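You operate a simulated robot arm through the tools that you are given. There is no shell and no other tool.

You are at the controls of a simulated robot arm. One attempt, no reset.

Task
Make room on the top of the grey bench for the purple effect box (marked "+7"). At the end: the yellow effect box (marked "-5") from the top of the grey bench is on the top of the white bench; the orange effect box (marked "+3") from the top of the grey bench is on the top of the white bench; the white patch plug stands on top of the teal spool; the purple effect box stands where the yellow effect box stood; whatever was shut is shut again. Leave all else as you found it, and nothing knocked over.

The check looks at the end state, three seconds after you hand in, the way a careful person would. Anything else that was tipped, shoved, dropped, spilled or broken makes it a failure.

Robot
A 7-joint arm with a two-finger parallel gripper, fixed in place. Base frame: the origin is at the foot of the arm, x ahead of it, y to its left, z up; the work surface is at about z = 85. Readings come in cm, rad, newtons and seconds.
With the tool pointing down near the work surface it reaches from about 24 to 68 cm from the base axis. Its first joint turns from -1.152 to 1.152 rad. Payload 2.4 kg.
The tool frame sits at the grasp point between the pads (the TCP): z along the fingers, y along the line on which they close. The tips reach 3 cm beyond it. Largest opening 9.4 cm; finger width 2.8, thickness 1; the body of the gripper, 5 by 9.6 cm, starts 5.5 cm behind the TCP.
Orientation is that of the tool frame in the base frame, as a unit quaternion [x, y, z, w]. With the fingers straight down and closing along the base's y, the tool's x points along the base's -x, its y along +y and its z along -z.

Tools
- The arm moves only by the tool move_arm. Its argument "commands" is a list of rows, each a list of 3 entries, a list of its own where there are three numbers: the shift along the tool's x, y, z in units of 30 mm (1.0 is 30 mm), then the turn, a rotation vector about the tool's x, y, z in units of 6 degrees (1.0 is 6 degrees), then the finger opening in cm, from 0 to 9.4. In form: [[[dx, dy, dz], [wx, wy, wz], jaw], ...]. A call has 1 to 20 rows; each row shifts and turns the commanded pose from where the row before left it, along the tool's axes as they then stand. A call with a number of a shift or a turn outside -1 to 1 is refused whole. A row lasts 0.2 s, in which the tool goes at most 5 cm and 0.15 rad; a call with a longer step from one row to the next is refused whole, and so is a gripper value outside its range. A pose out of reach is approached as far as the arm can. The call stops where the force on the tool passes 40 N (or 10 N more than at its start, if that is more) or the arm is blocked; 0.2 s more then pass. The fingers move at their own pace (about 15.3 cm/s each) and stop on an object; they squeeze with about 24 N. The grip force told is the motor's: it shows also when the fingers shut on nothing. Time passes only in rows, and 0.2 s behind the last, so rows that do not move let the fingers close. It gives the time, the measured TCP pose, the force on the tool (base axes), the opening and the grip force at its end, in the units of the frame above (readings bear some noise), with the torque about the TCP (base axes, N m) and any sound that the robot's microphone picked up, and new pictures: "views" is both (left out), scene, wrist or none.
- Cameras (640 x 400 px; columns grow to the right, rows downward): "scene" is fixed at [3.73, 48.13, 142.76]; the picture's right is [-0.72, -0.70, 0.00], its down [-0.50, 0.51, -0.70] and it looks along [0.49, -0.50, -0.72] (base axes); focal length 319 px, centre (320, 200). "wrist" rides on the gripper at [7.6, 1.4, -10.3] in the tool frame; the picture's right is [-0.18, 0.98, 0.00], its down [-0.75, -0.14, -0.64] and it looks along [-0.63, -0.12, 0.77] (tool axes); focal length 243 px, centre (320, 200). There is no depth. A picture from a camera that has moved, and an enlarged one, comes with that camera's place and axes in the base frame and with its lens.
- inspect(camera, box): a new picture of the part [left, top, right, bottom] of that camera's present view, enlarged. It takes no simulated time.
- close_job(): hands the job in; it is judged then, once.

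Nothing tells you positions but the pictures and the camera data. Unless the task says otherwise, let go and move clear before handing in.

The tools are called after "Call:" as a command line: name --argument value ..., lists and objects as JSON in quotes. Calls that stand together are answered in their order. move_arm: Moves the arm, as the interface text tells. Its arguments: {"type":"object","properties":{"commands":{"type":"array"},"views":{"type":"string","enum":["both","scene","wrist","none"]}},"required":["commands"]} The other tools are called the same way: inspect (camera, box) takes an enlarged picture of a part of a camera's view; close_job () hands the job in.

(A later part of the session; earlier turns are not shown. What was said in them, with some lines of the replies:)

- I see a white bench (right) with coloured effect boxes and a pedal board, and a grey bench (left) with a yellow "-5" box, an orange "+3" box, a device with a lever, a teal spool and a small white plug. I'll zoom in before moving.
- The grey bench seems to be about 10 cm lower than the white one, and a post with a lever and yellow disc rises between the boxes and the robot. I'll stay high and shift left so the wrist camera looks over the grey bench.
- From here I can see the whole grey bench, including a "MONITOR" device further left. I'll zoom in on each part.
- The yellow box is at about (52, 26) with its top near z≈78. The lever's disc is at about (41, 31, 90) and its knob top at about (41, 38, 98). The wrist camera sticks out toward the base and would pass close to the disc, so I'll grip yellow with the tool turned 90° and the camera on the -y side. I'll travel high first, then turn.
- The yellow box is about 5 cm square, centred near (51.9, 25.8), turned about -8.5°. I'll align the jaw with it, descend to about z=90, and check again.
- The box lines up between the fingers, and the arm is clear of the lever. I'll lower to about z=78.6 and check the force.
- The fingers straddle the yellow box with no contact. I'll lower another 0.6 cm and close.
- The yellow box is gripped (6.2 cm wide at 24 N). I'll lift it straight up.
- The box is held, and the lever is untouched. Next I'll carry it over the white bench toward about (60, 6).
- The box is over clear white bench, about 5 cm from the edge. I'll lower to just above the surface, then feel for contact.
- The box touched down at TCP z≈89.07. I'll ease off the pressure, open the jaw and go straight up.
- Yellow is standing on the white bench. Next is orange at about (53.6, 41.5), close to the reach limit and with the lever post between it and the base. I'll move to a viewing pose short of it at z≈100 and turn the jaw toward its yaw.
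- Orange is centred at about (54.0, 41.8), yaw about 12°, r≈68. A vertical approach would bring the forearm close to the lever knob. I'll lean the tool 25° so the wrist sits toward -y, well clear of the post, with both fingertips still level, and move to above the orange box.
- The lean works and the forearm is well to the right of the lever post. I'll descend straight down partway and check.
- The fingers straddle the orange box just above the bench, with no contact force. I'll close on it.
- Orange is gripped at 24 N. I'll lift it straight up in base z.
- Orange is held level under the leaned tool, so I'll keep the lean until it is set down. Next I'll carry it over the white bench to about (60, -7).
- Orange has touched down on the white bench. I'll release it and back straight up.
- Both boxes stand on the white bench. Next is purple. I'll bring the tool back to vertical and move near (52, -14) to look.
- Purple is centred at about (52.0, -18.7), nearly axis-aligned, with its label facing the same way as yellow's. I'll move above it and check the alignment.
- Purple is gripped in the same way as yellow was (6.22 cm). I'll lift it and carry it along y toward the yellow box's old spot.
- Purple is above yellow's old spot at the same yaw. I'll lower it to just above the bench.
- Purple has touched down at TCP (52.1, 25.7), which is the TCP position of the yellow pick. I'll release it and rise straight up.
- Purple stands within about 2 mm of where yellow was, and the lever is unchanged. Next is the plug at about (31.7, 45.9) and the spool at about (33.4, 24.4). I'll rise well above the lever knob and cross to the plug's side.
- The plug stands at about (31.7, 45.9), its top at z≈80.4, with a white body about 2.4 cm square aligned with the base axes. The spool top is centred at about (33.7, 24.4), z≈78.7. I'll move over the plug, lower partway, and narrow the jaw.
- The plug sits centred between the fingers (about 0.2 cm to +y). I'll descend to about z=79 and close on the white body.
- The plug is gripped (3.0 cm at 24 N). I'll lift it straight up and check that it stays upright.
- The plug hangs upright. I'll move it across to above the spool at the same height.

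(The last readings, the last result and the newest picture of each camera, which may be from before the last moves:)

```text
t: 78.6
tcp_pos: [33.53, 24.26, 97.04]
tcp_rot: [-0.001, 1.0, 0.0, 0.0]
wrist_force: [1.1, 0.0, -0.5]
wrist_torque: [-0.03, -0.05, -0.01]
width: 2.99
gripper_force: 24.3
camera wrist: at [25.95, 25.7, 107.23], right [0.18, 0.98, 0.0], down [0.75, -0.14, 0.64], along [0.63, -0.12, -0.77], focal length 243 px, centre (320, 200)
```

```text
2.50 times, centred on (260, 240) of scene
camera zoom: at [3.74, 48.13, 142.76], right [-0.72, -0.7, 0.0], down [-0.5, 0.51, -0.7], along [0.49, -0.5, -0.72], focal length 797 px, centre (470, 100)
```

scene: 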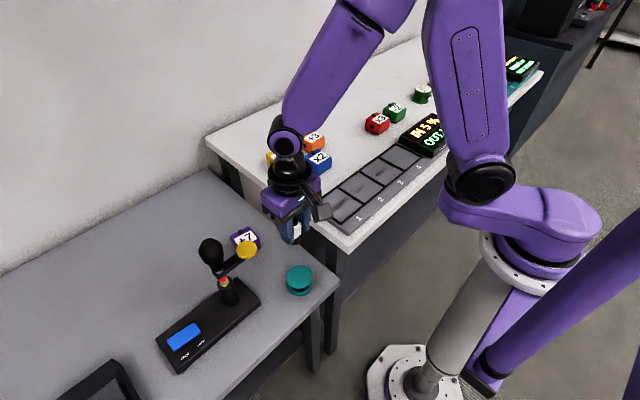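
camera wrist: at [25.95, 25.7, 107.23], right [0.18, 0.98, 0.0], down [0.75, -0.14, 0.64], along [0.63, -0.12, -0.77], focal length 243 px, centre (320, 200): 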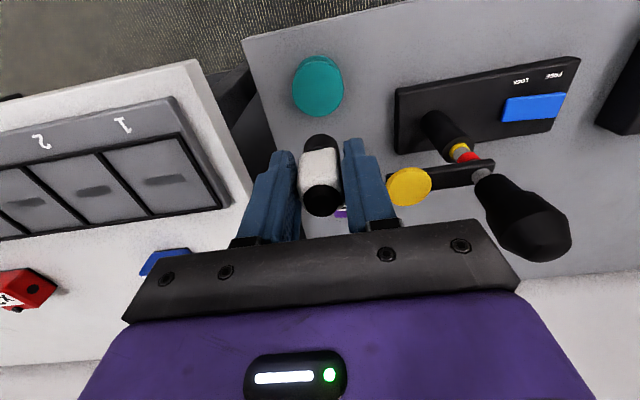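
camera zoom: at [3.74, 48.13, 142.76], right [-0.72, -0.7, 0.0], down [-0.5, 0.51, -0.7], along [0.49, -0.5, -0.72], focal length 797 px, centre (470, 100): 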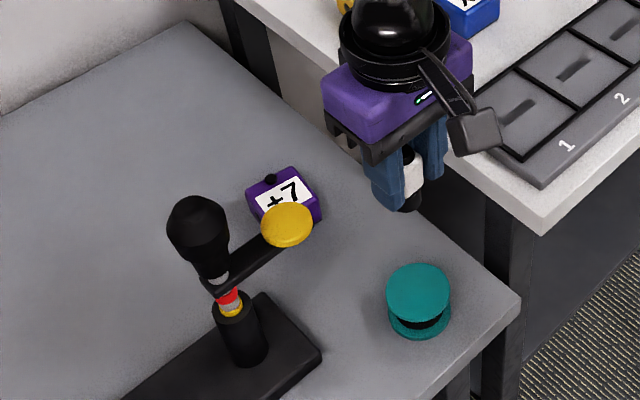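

The spool is just about under the plug, with an offset of about 0.2 cm that I'll correct. I'll lower to just above the expected contact height.

Call:
move_arm --commands '[[[-0.073, -0.053, 0.4], [0, 0, 0], 1.2], [[0, 0, 0.8], [0, 0, 0], 1.2], [[0, 0, 0.8], [0, 0, 0], 1.2], [[0, 0, 0.8], [0, 0, 0], 1.2], [[0, 0, 0.6], [0, 0, 0], 1.2], [[0, 0, 0.4], [0, 0, 0], 1.2], [[0, 0, 0.2], [0, 0, 0], 1.2], [[0, 0, 0], [0, 0, 0], 1.2]]'

Call:
inspect --camera "wrist" --box '[220, 60, 420, 220]'

Call:
inspect --camera "scene" --box '[210, 190, 350, 310]'

```text
t: 80.4
tcp_pos: [33.65, 24.13, 85.11]
tcp_rot: [0.0, 1.0, 0.0, 0.0]
wrist_force: [-0.6, 0.2, -0.8]
wrist_torque: [0.03, 0.02, 0.01]
width: 2.96
gripper_force: 24.3
camera wrist: at [26.09, 25.54, 95.37], right [0.18, 0.98, 0.0], down [0.75, -0.14, 0.64], along [0.63, -0.12, -0.77], focal length 243 px, centre (320, 200)
```

scene: 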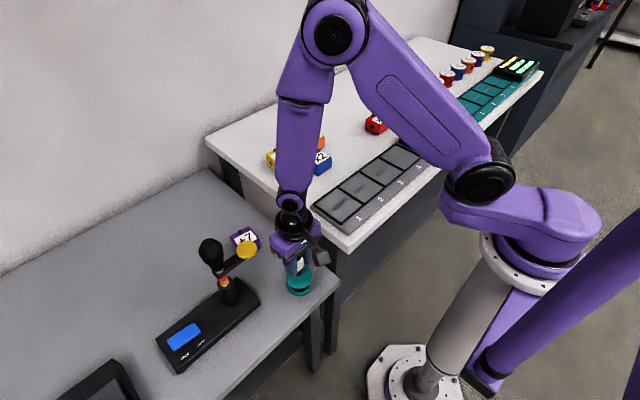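
wrist: 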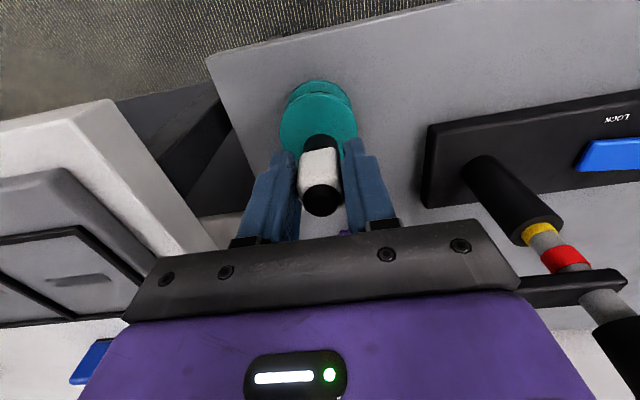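

```text
2.50 times, centred on (320, 140) of wrist
camera zoom: at [26.09, 25.54, 95.37], right [0.18, 0.98, 0.0], down [0.75, -0.14, 0.64], along [0.63, -0.12, -0.77], focal length 606 px, centre (320, 350)
```

zoom: 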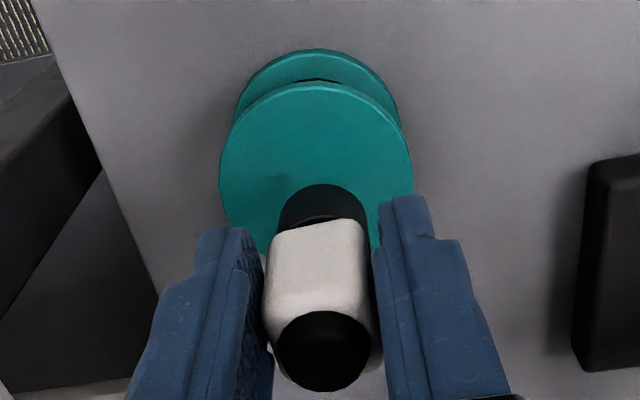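

```text
3.33 times, centred on (280, 250) of scene
camera zoom: at [3.73, 48.13, 142.76], right [-0.72, -0.7, 0.0], down [-0.5, 0.51, -0.7], along [0.49, -0.5, -0.72], focal length 1062 px, centre (453, 33)
```

zoom: 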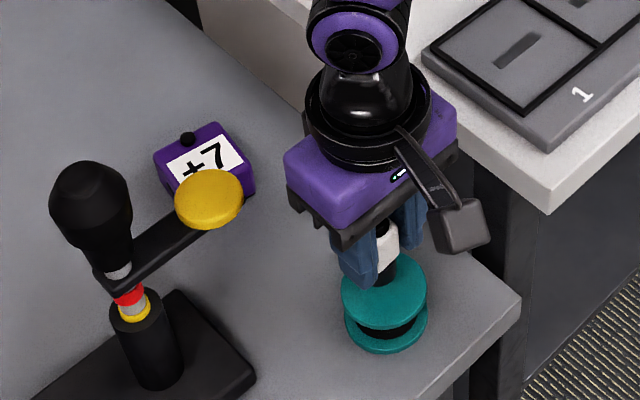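

The plug is centred over the spool within about 0.1 cm. I'll lower slowly until I feel contact.

Call:
move_arm --commands '[[[0, -0.04, 0.1], [0, 0, 0], 1.2], [[0, 0, 0.1], [0, 0, 0], 1.2], [[0, 0, 0.1], [0, 0, 0], 1.2], [[0, 0, 0], [0, 0, 0], 1.2]]' --views "none"

Call:
move_arm --commands '[[[0, 0, 0.05], [0, 0, 0], 1.2], [[0, 0, 0], [0, 0, 0], 1.2]]' --views "none"

```text
t: 81.4
tcp_pos: [33.71, 24.11, 84.11]
tcp_rot: [0.0, 1.0, 0.0, 0.0]
wrist_force: [-0.5, -0.3, -0.3]
wrist_torque: [-0.01, 0.02, -0.03]
width: 2.95
gripper_force: 24.0
```

```text
t: 82.0
tcp_pos: [33.67, 24.05, 84.06]
tcp_rot: [-0.001, 1.0, -0.001, 0.0]
wrist_force: [-0.8, -0.5, -1.8]
wrist_torque: [-0.01, -0.01, -0.02]
width: 2.93
gripper_force: 24.5
```

Call:
move_arm --commands '[[[0, 0, 0.04], [0, 0, 0], 1.2], [[0, 0, 0], [0, 0, 0], 1.2]]' --views "none"

```text
t: 82.6
tcp_pos: [33.77, 24.06, 83.99]
tcp_rot: [-0.001, 1.0, 0.001, 0.0]
wrist_force: [0.4, 0.6, -0.4]
wrist_torque: [-0.02, 0.02, 0.01]
width: 2.95
gripper_force: 24.2
```

Call:
move_arm --commands '[[[0, 0, 0.04], [0, 0, 0], 1.2], [[0, 0, 0], [0, 0, 0], 1.2]]' --views "none"

```text
t: 83.2
tcp_pos: [33.71, 23.99, 83.79]
tcp_rot: [0.0, 1.0, 0.0, 0.0]
wrist_force: [-0.4, 0.3, -0.8]
wrist_torque: [-0.01, 0.02, -0.03]
width: 2.93
gripper_force: 23.7
```

Call:
move_arm --commands '[[[0, 0, 0.04], [0, 0, 0], 1.2], [[0, 0, 0], [0, 0, 0], 1.2]]' --views "none"

```text
t: 83.8
tcp_pos: [33.79, 24.12, 83.67]
tcp_rot: [0.0, 1.0, 0.001, -0.001]
wrist_force: [0.3, 0.0, -0.2]
wrist_torque: [0.0, -0.05, 0.0]
width: 2.95
gripper_force: 24.2
```

Call:
move_arm --commands '[[[0, 0, 0.04], [0, 0, 0], 1.2], [[0, 0, 0], [0, 0, 0], 1.2]]' --views "none"

```text
t: 84.4
tcp_pos: [33.79, 24.16, 83.66]
tcp_rot: [0.0, 1.0, -0.001, 0.001]
wrist_force: [-0.2, 0.1, -1.9]
wrist_torque: [0.0, -0.02, 0.0]
width: 2.93
gripper_force: 24.0
```

Call:
move_arm --commands '[[[0, 0, 0.04], [0, 0, 0], 1.2], [[0, 0, 0], [0, 0, 0], 1.2]]' --views "wrist"

Call:
inspect --camera "scene" --box '[270, 230, 340, 300]'

```text
t: 85.0
tcp_pos: [33.7, 24.19, 83.61]
tcp_rot: [0.0, 1.0, 0.0, 0.0]
wrist_force: [0.4, -1.0, -1.8]
wrist_torque: [-0.01, -0.04, 0.0]
width: 2.94
gripper_force: 23.6
camera wrist: at [26.21, 25.37, 93.67], right [0.18, 0.98, 0.0], down [0.75, -0.14, 0.64], along [0.63, -0.12, -0.77], focal length 243 px, centre (320, 200)
```

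wrist: 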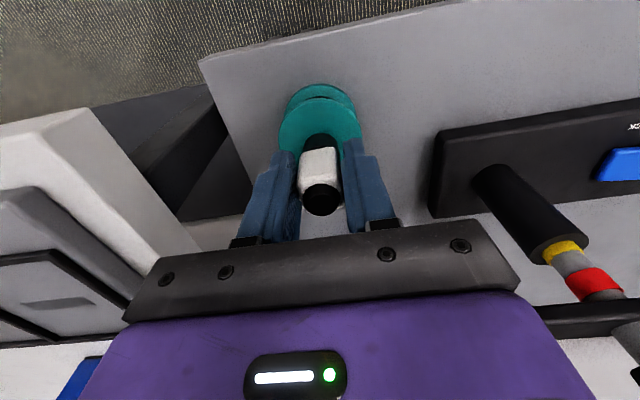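

```text
5.71 times, centred on (305, 265) of scene
camera zoom: at [3.73, 48.13, 142.76], right [-0.72, -0.7, 0.0], down [-0.5, 0.51, -0.7], along [0.49, -0.5, -0.72], focal length 1821 px, centre (406, -171)
```

zoom: 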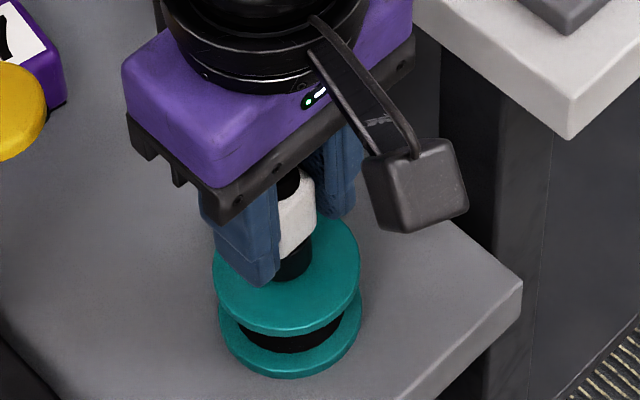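

No contact yet. I'll keep lowering in small steps.

Call:
move_arm --commands '[[[0, 0, 0.04], [0, 0, 0], 1.2], [[0, 0, 0], [0, 0, 0], 1.2]]' --views "none"

Call:
move_arm --commands '[[[0, 0, 0], [0, 0, 0], 1.2]]' --views "none"

```text
t: 85.6
tcp_pos: [33.81, 24.01, 83.36]
tcp_rot: [-0.001, 1.0, 0.0, 0.0]
wrist_force: [-0.5, 0.5, -0.4]
wrist_torque: [0.0, -0.01, 0.0]
width: 2.93
gripper_force: 24.3
```

```text
t: 86.0
tcp_pos: [33.62, 24.06, 83.36]
tcp_rot: [0.0, 1.0, 0.0, -0.001]
wrist_force: [-0.4, -1.2, -1.1]
wrist_torque: [0.01, 0.04, 0.0]
width: 2.93
gripper_force: 24.4
```

Call:
move_arm --commands '[[[0, 0, 0.04], [0, 0, 0], 1.2], [[0, 0, 0], [0, 0, 0], 1.2]]' --views "none"

```text
t: 86.6
tcp_pos: [33.78, 24.11, 83.23]
tcp_rot: [-0.001, 1.0, 0.0, -0.001]
wrist_force: [0.4, 0.0, -2.0]
wrist_torque: [0.02, 0.01, 0.04]
width: 2.94
gripper_force: 23.9
```

Call:
move_arm --commands '[[[0, 0, 0.04], [0, 0, 0], 1.2], [[0, 0, 0], [0, 0, 0], 1.2]]' --views "none"

```text
t: 87.2
tcp_pos: [33.72, 24.0, 83.13]
tcp_rot: [0.0, 1.0, 0.0, 0.0]
wrist_force: [0.5, 0.1, -0.3]
wrist_torque: [-0.02, 0.03, 0.0]
width: 2.94
gripper_force: 24.0
```

Call:
move_arm --commands '[[[0, 0, 0.04], [0, 0, 0], 1.2], [[0, 0, 0], [0, 0, 0], 1.2]]' --views "none"

```text
t: 87.8
tcp_pos: [33.77, 23.98, 83.02]
tcp_rot: [0.0, 1.0, -0.001, 0.0]
wrist_force: [-0.2, -2.6, 12.3]
wrist_torque: [-0.1, 0.0, 0.0]
width: 2.9
gripper_force: 23.3
```

Contact at TCP z≈83.0. I'll check the pictures before letting go.

Call:
inspect --camera "scene" --box '[270, 230, 340, 300]'

Call:
inspect --camera "wrist" --box '[240, 70, 400, 230]'

```text
5.71 times, centred on (305, 265) of scene
camera zoom: at [3.72, 48.12, 142.76], right [-0.72, -0.7, 0.0], down [-0.5, 0.51, -0.7], along [0.49, -0.5, -0.72], focal length 1821 px, centre (406, -171)
```

zoom: 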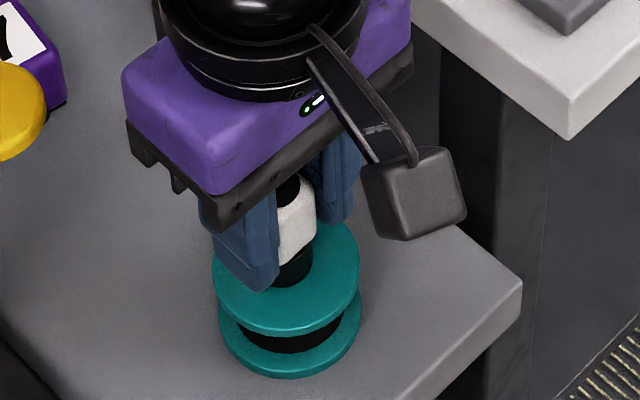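

```text
2.50 times, centred on (320, 150) of wrist
camera zoom: at [26.25, 25.4, 93.23], right [0.18, 0.98, 0.0], down [0.75, -0.14, 0.64], along [0.63, -0.12, -0.77], focal length 606 px, centre (320, 325)
```

zoom: 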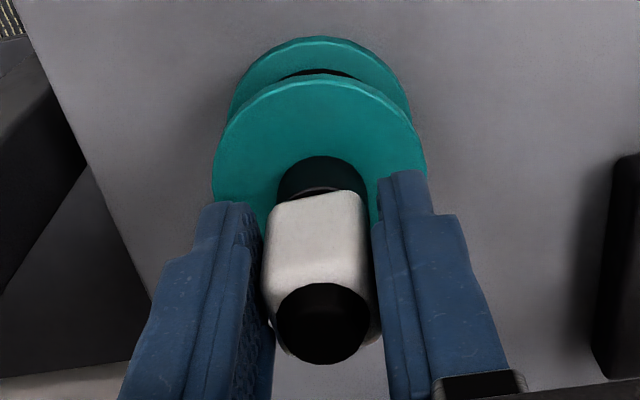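

The plug sits upright, centred on the spool. I'll ease the pressure, open slowly and retreat straight up.

Call:
move_arm --commands '[[[0, 0, -0.02], [0, 0, 0], 1.2], [[0, 0, 0], [0, 0, 0], 2.6], [[0, 0, 0], [0, 0, 0], 3.1], [[0, 0, 0], [0, 0, 0], 3.6], [[0, 0, 0], [0, 0, 0], 4.4], [[0, 0, 0], [0, 0, 0], 5.2], [[0, 0, 0], [0, 0, 0], 6], [[0, 0, 0], [0, 0, 0], 6]]'

Call:
inspect --camera "wrist" --box '[240, 70, 400, 230]'

```text
t: 89.6
tcp_pos: [33.81, 24.04, 83.1]
tcp_rot: [-0.001, 1.0, 0.0, 0.0]
wrist_force: [-0.4, 0.2, -0.4]
wrist_torque: [-0.03, 0.0, -0.01]
width: 6.0
gripper_force: 0.1
camera wrist: at [26.24, 25.38, 93.3], right [0.18, 0.98, 0.0], down [0.75, -0.14, 0.64], along [0.63, -0.12, -0.77], focal length 243 px, centre (320, 200)
```

scene: 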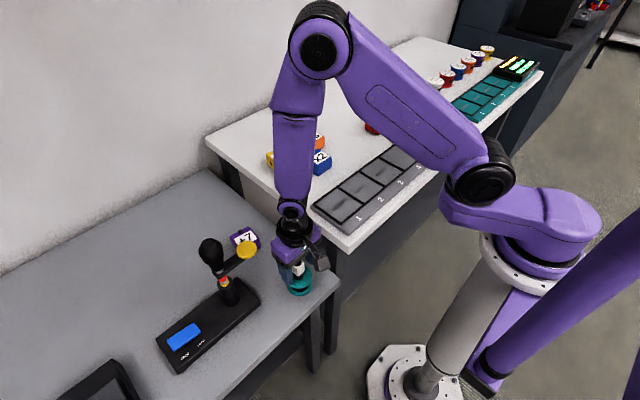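
wrist: 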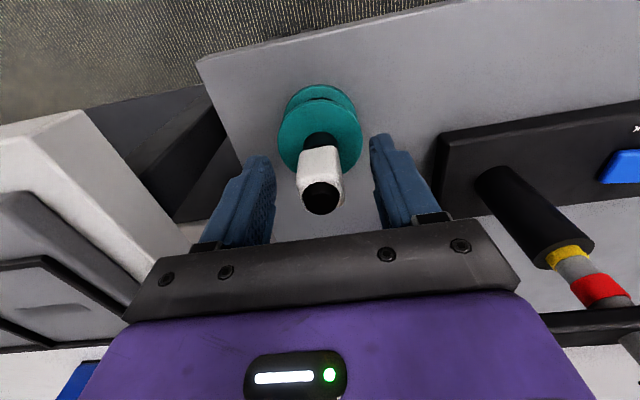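

```text
2.50 times, centred on (320, 150) of wrist
camera zoom: at [26.24, 25.38, 93.3], right [0.18, 0.98, 0.0], down [0.75, -0.14, 0.64], along [0.63, -0.12, -0.77], focal length 606 px, centre (320, 325)
```

zoom: 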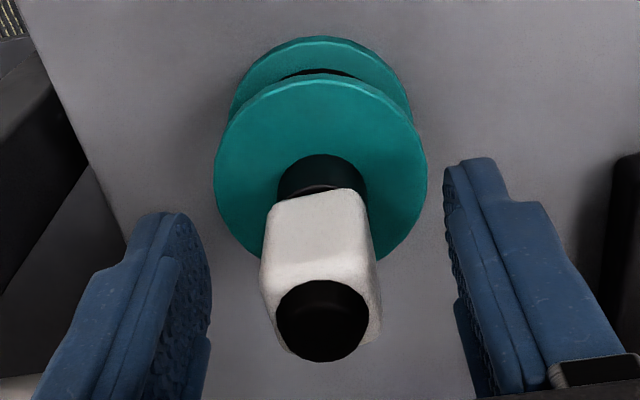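

The plug stands free and the fingers are clear on both sides. I'll go straight up well above everything and check the whole scene.

Call:
move_arm --commands '[[[0, 0, -0.3], [0, 0, 0], 6], [[0, 0, -0.6], [0, 0, 0], 6], [[0, 0, -0.9], [0, 0, 0], 6], [[0, 0, -0.9], [0, 0, 0], 6], [[0, 0, -0.9], [0, 0, 0], 6], [[0, 0, -0.9], [0, 0, 0], 6], [[0, 0, -0.9], [0, 0, 0], 6], [[0, 0, -0.9], [0, 0, 0], 6], [[0, 0, -0.9], [0, 0, 0], 6], [[0, -0.9, -0.5], [0, 0, 0], 6], [[0, -0.9, 0], [0, 0, 0], 6], [[0, -0.9, 0], [0, 0, 0], 6], [[0, -0.9, 0], [0, 0, 0], 6], [[0, 0, 0], [0, 0, 0], 6]]'

Call:
inspect --camera "scene" --box '[140, 210, 340, 380]'

Call:
inspect --camera "scene" --box '[200, 60, 480, 250]'

```text
t: 92.6
tcp_pos: [33.59, 13.2, 106.21]
tcp_rot: [0.0, 1.0, 0.001, 0.0]
wrist_force: [0.5, 0.0, 0.5]
wrist_torque: [-0.04, 0.02, 0.01]
width: 6.02
gripper_force: 0.0
camera wrist: at [26.18, 14.53, 116.24], right [0.18, 0.98, 0.0], down [0.75, -0.14, 0.64], along [0.63, -0.12, -0.77], focal length 243 px, centre (320, 200)
```

scene: 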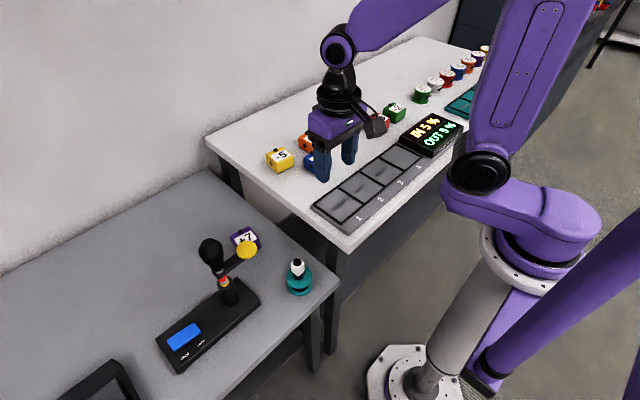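
wrist: 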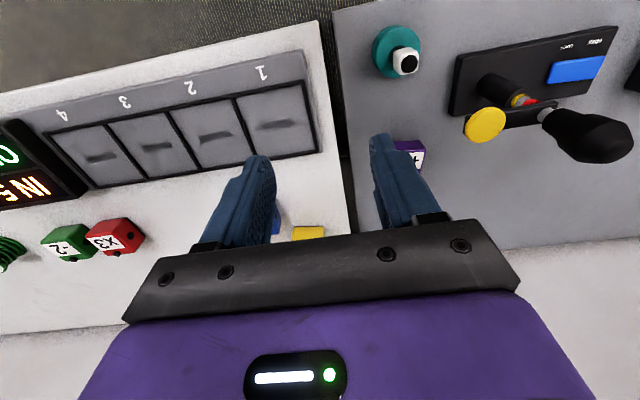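

```text
2.35 times, centred on (240, 295) of scene
camera zoom: at [3.73, 48.13, 142.76], right [-0.72, -0.7, 0.0], down [-0.5, 0.51, -0.7], along [0.49, -0.5, -0.72], focal length 750 px, centre (508, -24)
```

zoom: 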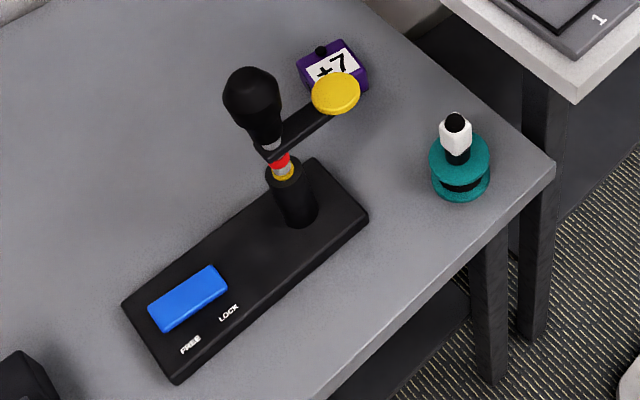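

```text
2.11 times, centred on (340, 155) of scene
camera zoom: at [3.73, 48.13, 142.76], right [-0.72, -0.7, 0.0], down [-0.5, 0.51, -0.7], along [0.49, -0.5, -0.72], focal length 671 px, centre (278, 295)
```

zoom: 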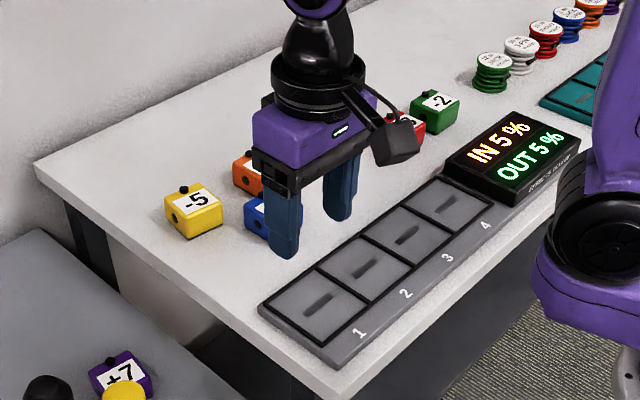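

Everything is in place: yellow and orange stand on the white bench, purple is in yellow's spot, and the plug is upright on the spool. The lever, spool, pedal board and other boxes look unchanged. The gripper is empty and clear, so I'm handing in.

Call:
close_job

```text
The job is handed in.
```

The job is handed in, and the last pictures showed everything in the task done:

- **Yellow (-5) and orange (+3):** both stand on open white bench, well in from the edge and off the pedal board slots.
- **Purple (+7):** it stands where yellow stood, within about 2 mm and at the same angle.
- **White patch plug:** it stands upright near the centre of the teal spool.
- **Everything else:** I never opened anything, so nothing needed shutting. The lever device, spool, pedal board and display, and other boxes looked unmoved. I did not zoom in on the monitor device again at the end, but the arm never went near it.

I felt no unexpected contact at any point. The gripper is empty and clear of both benches. The result of the check has not come back to me.
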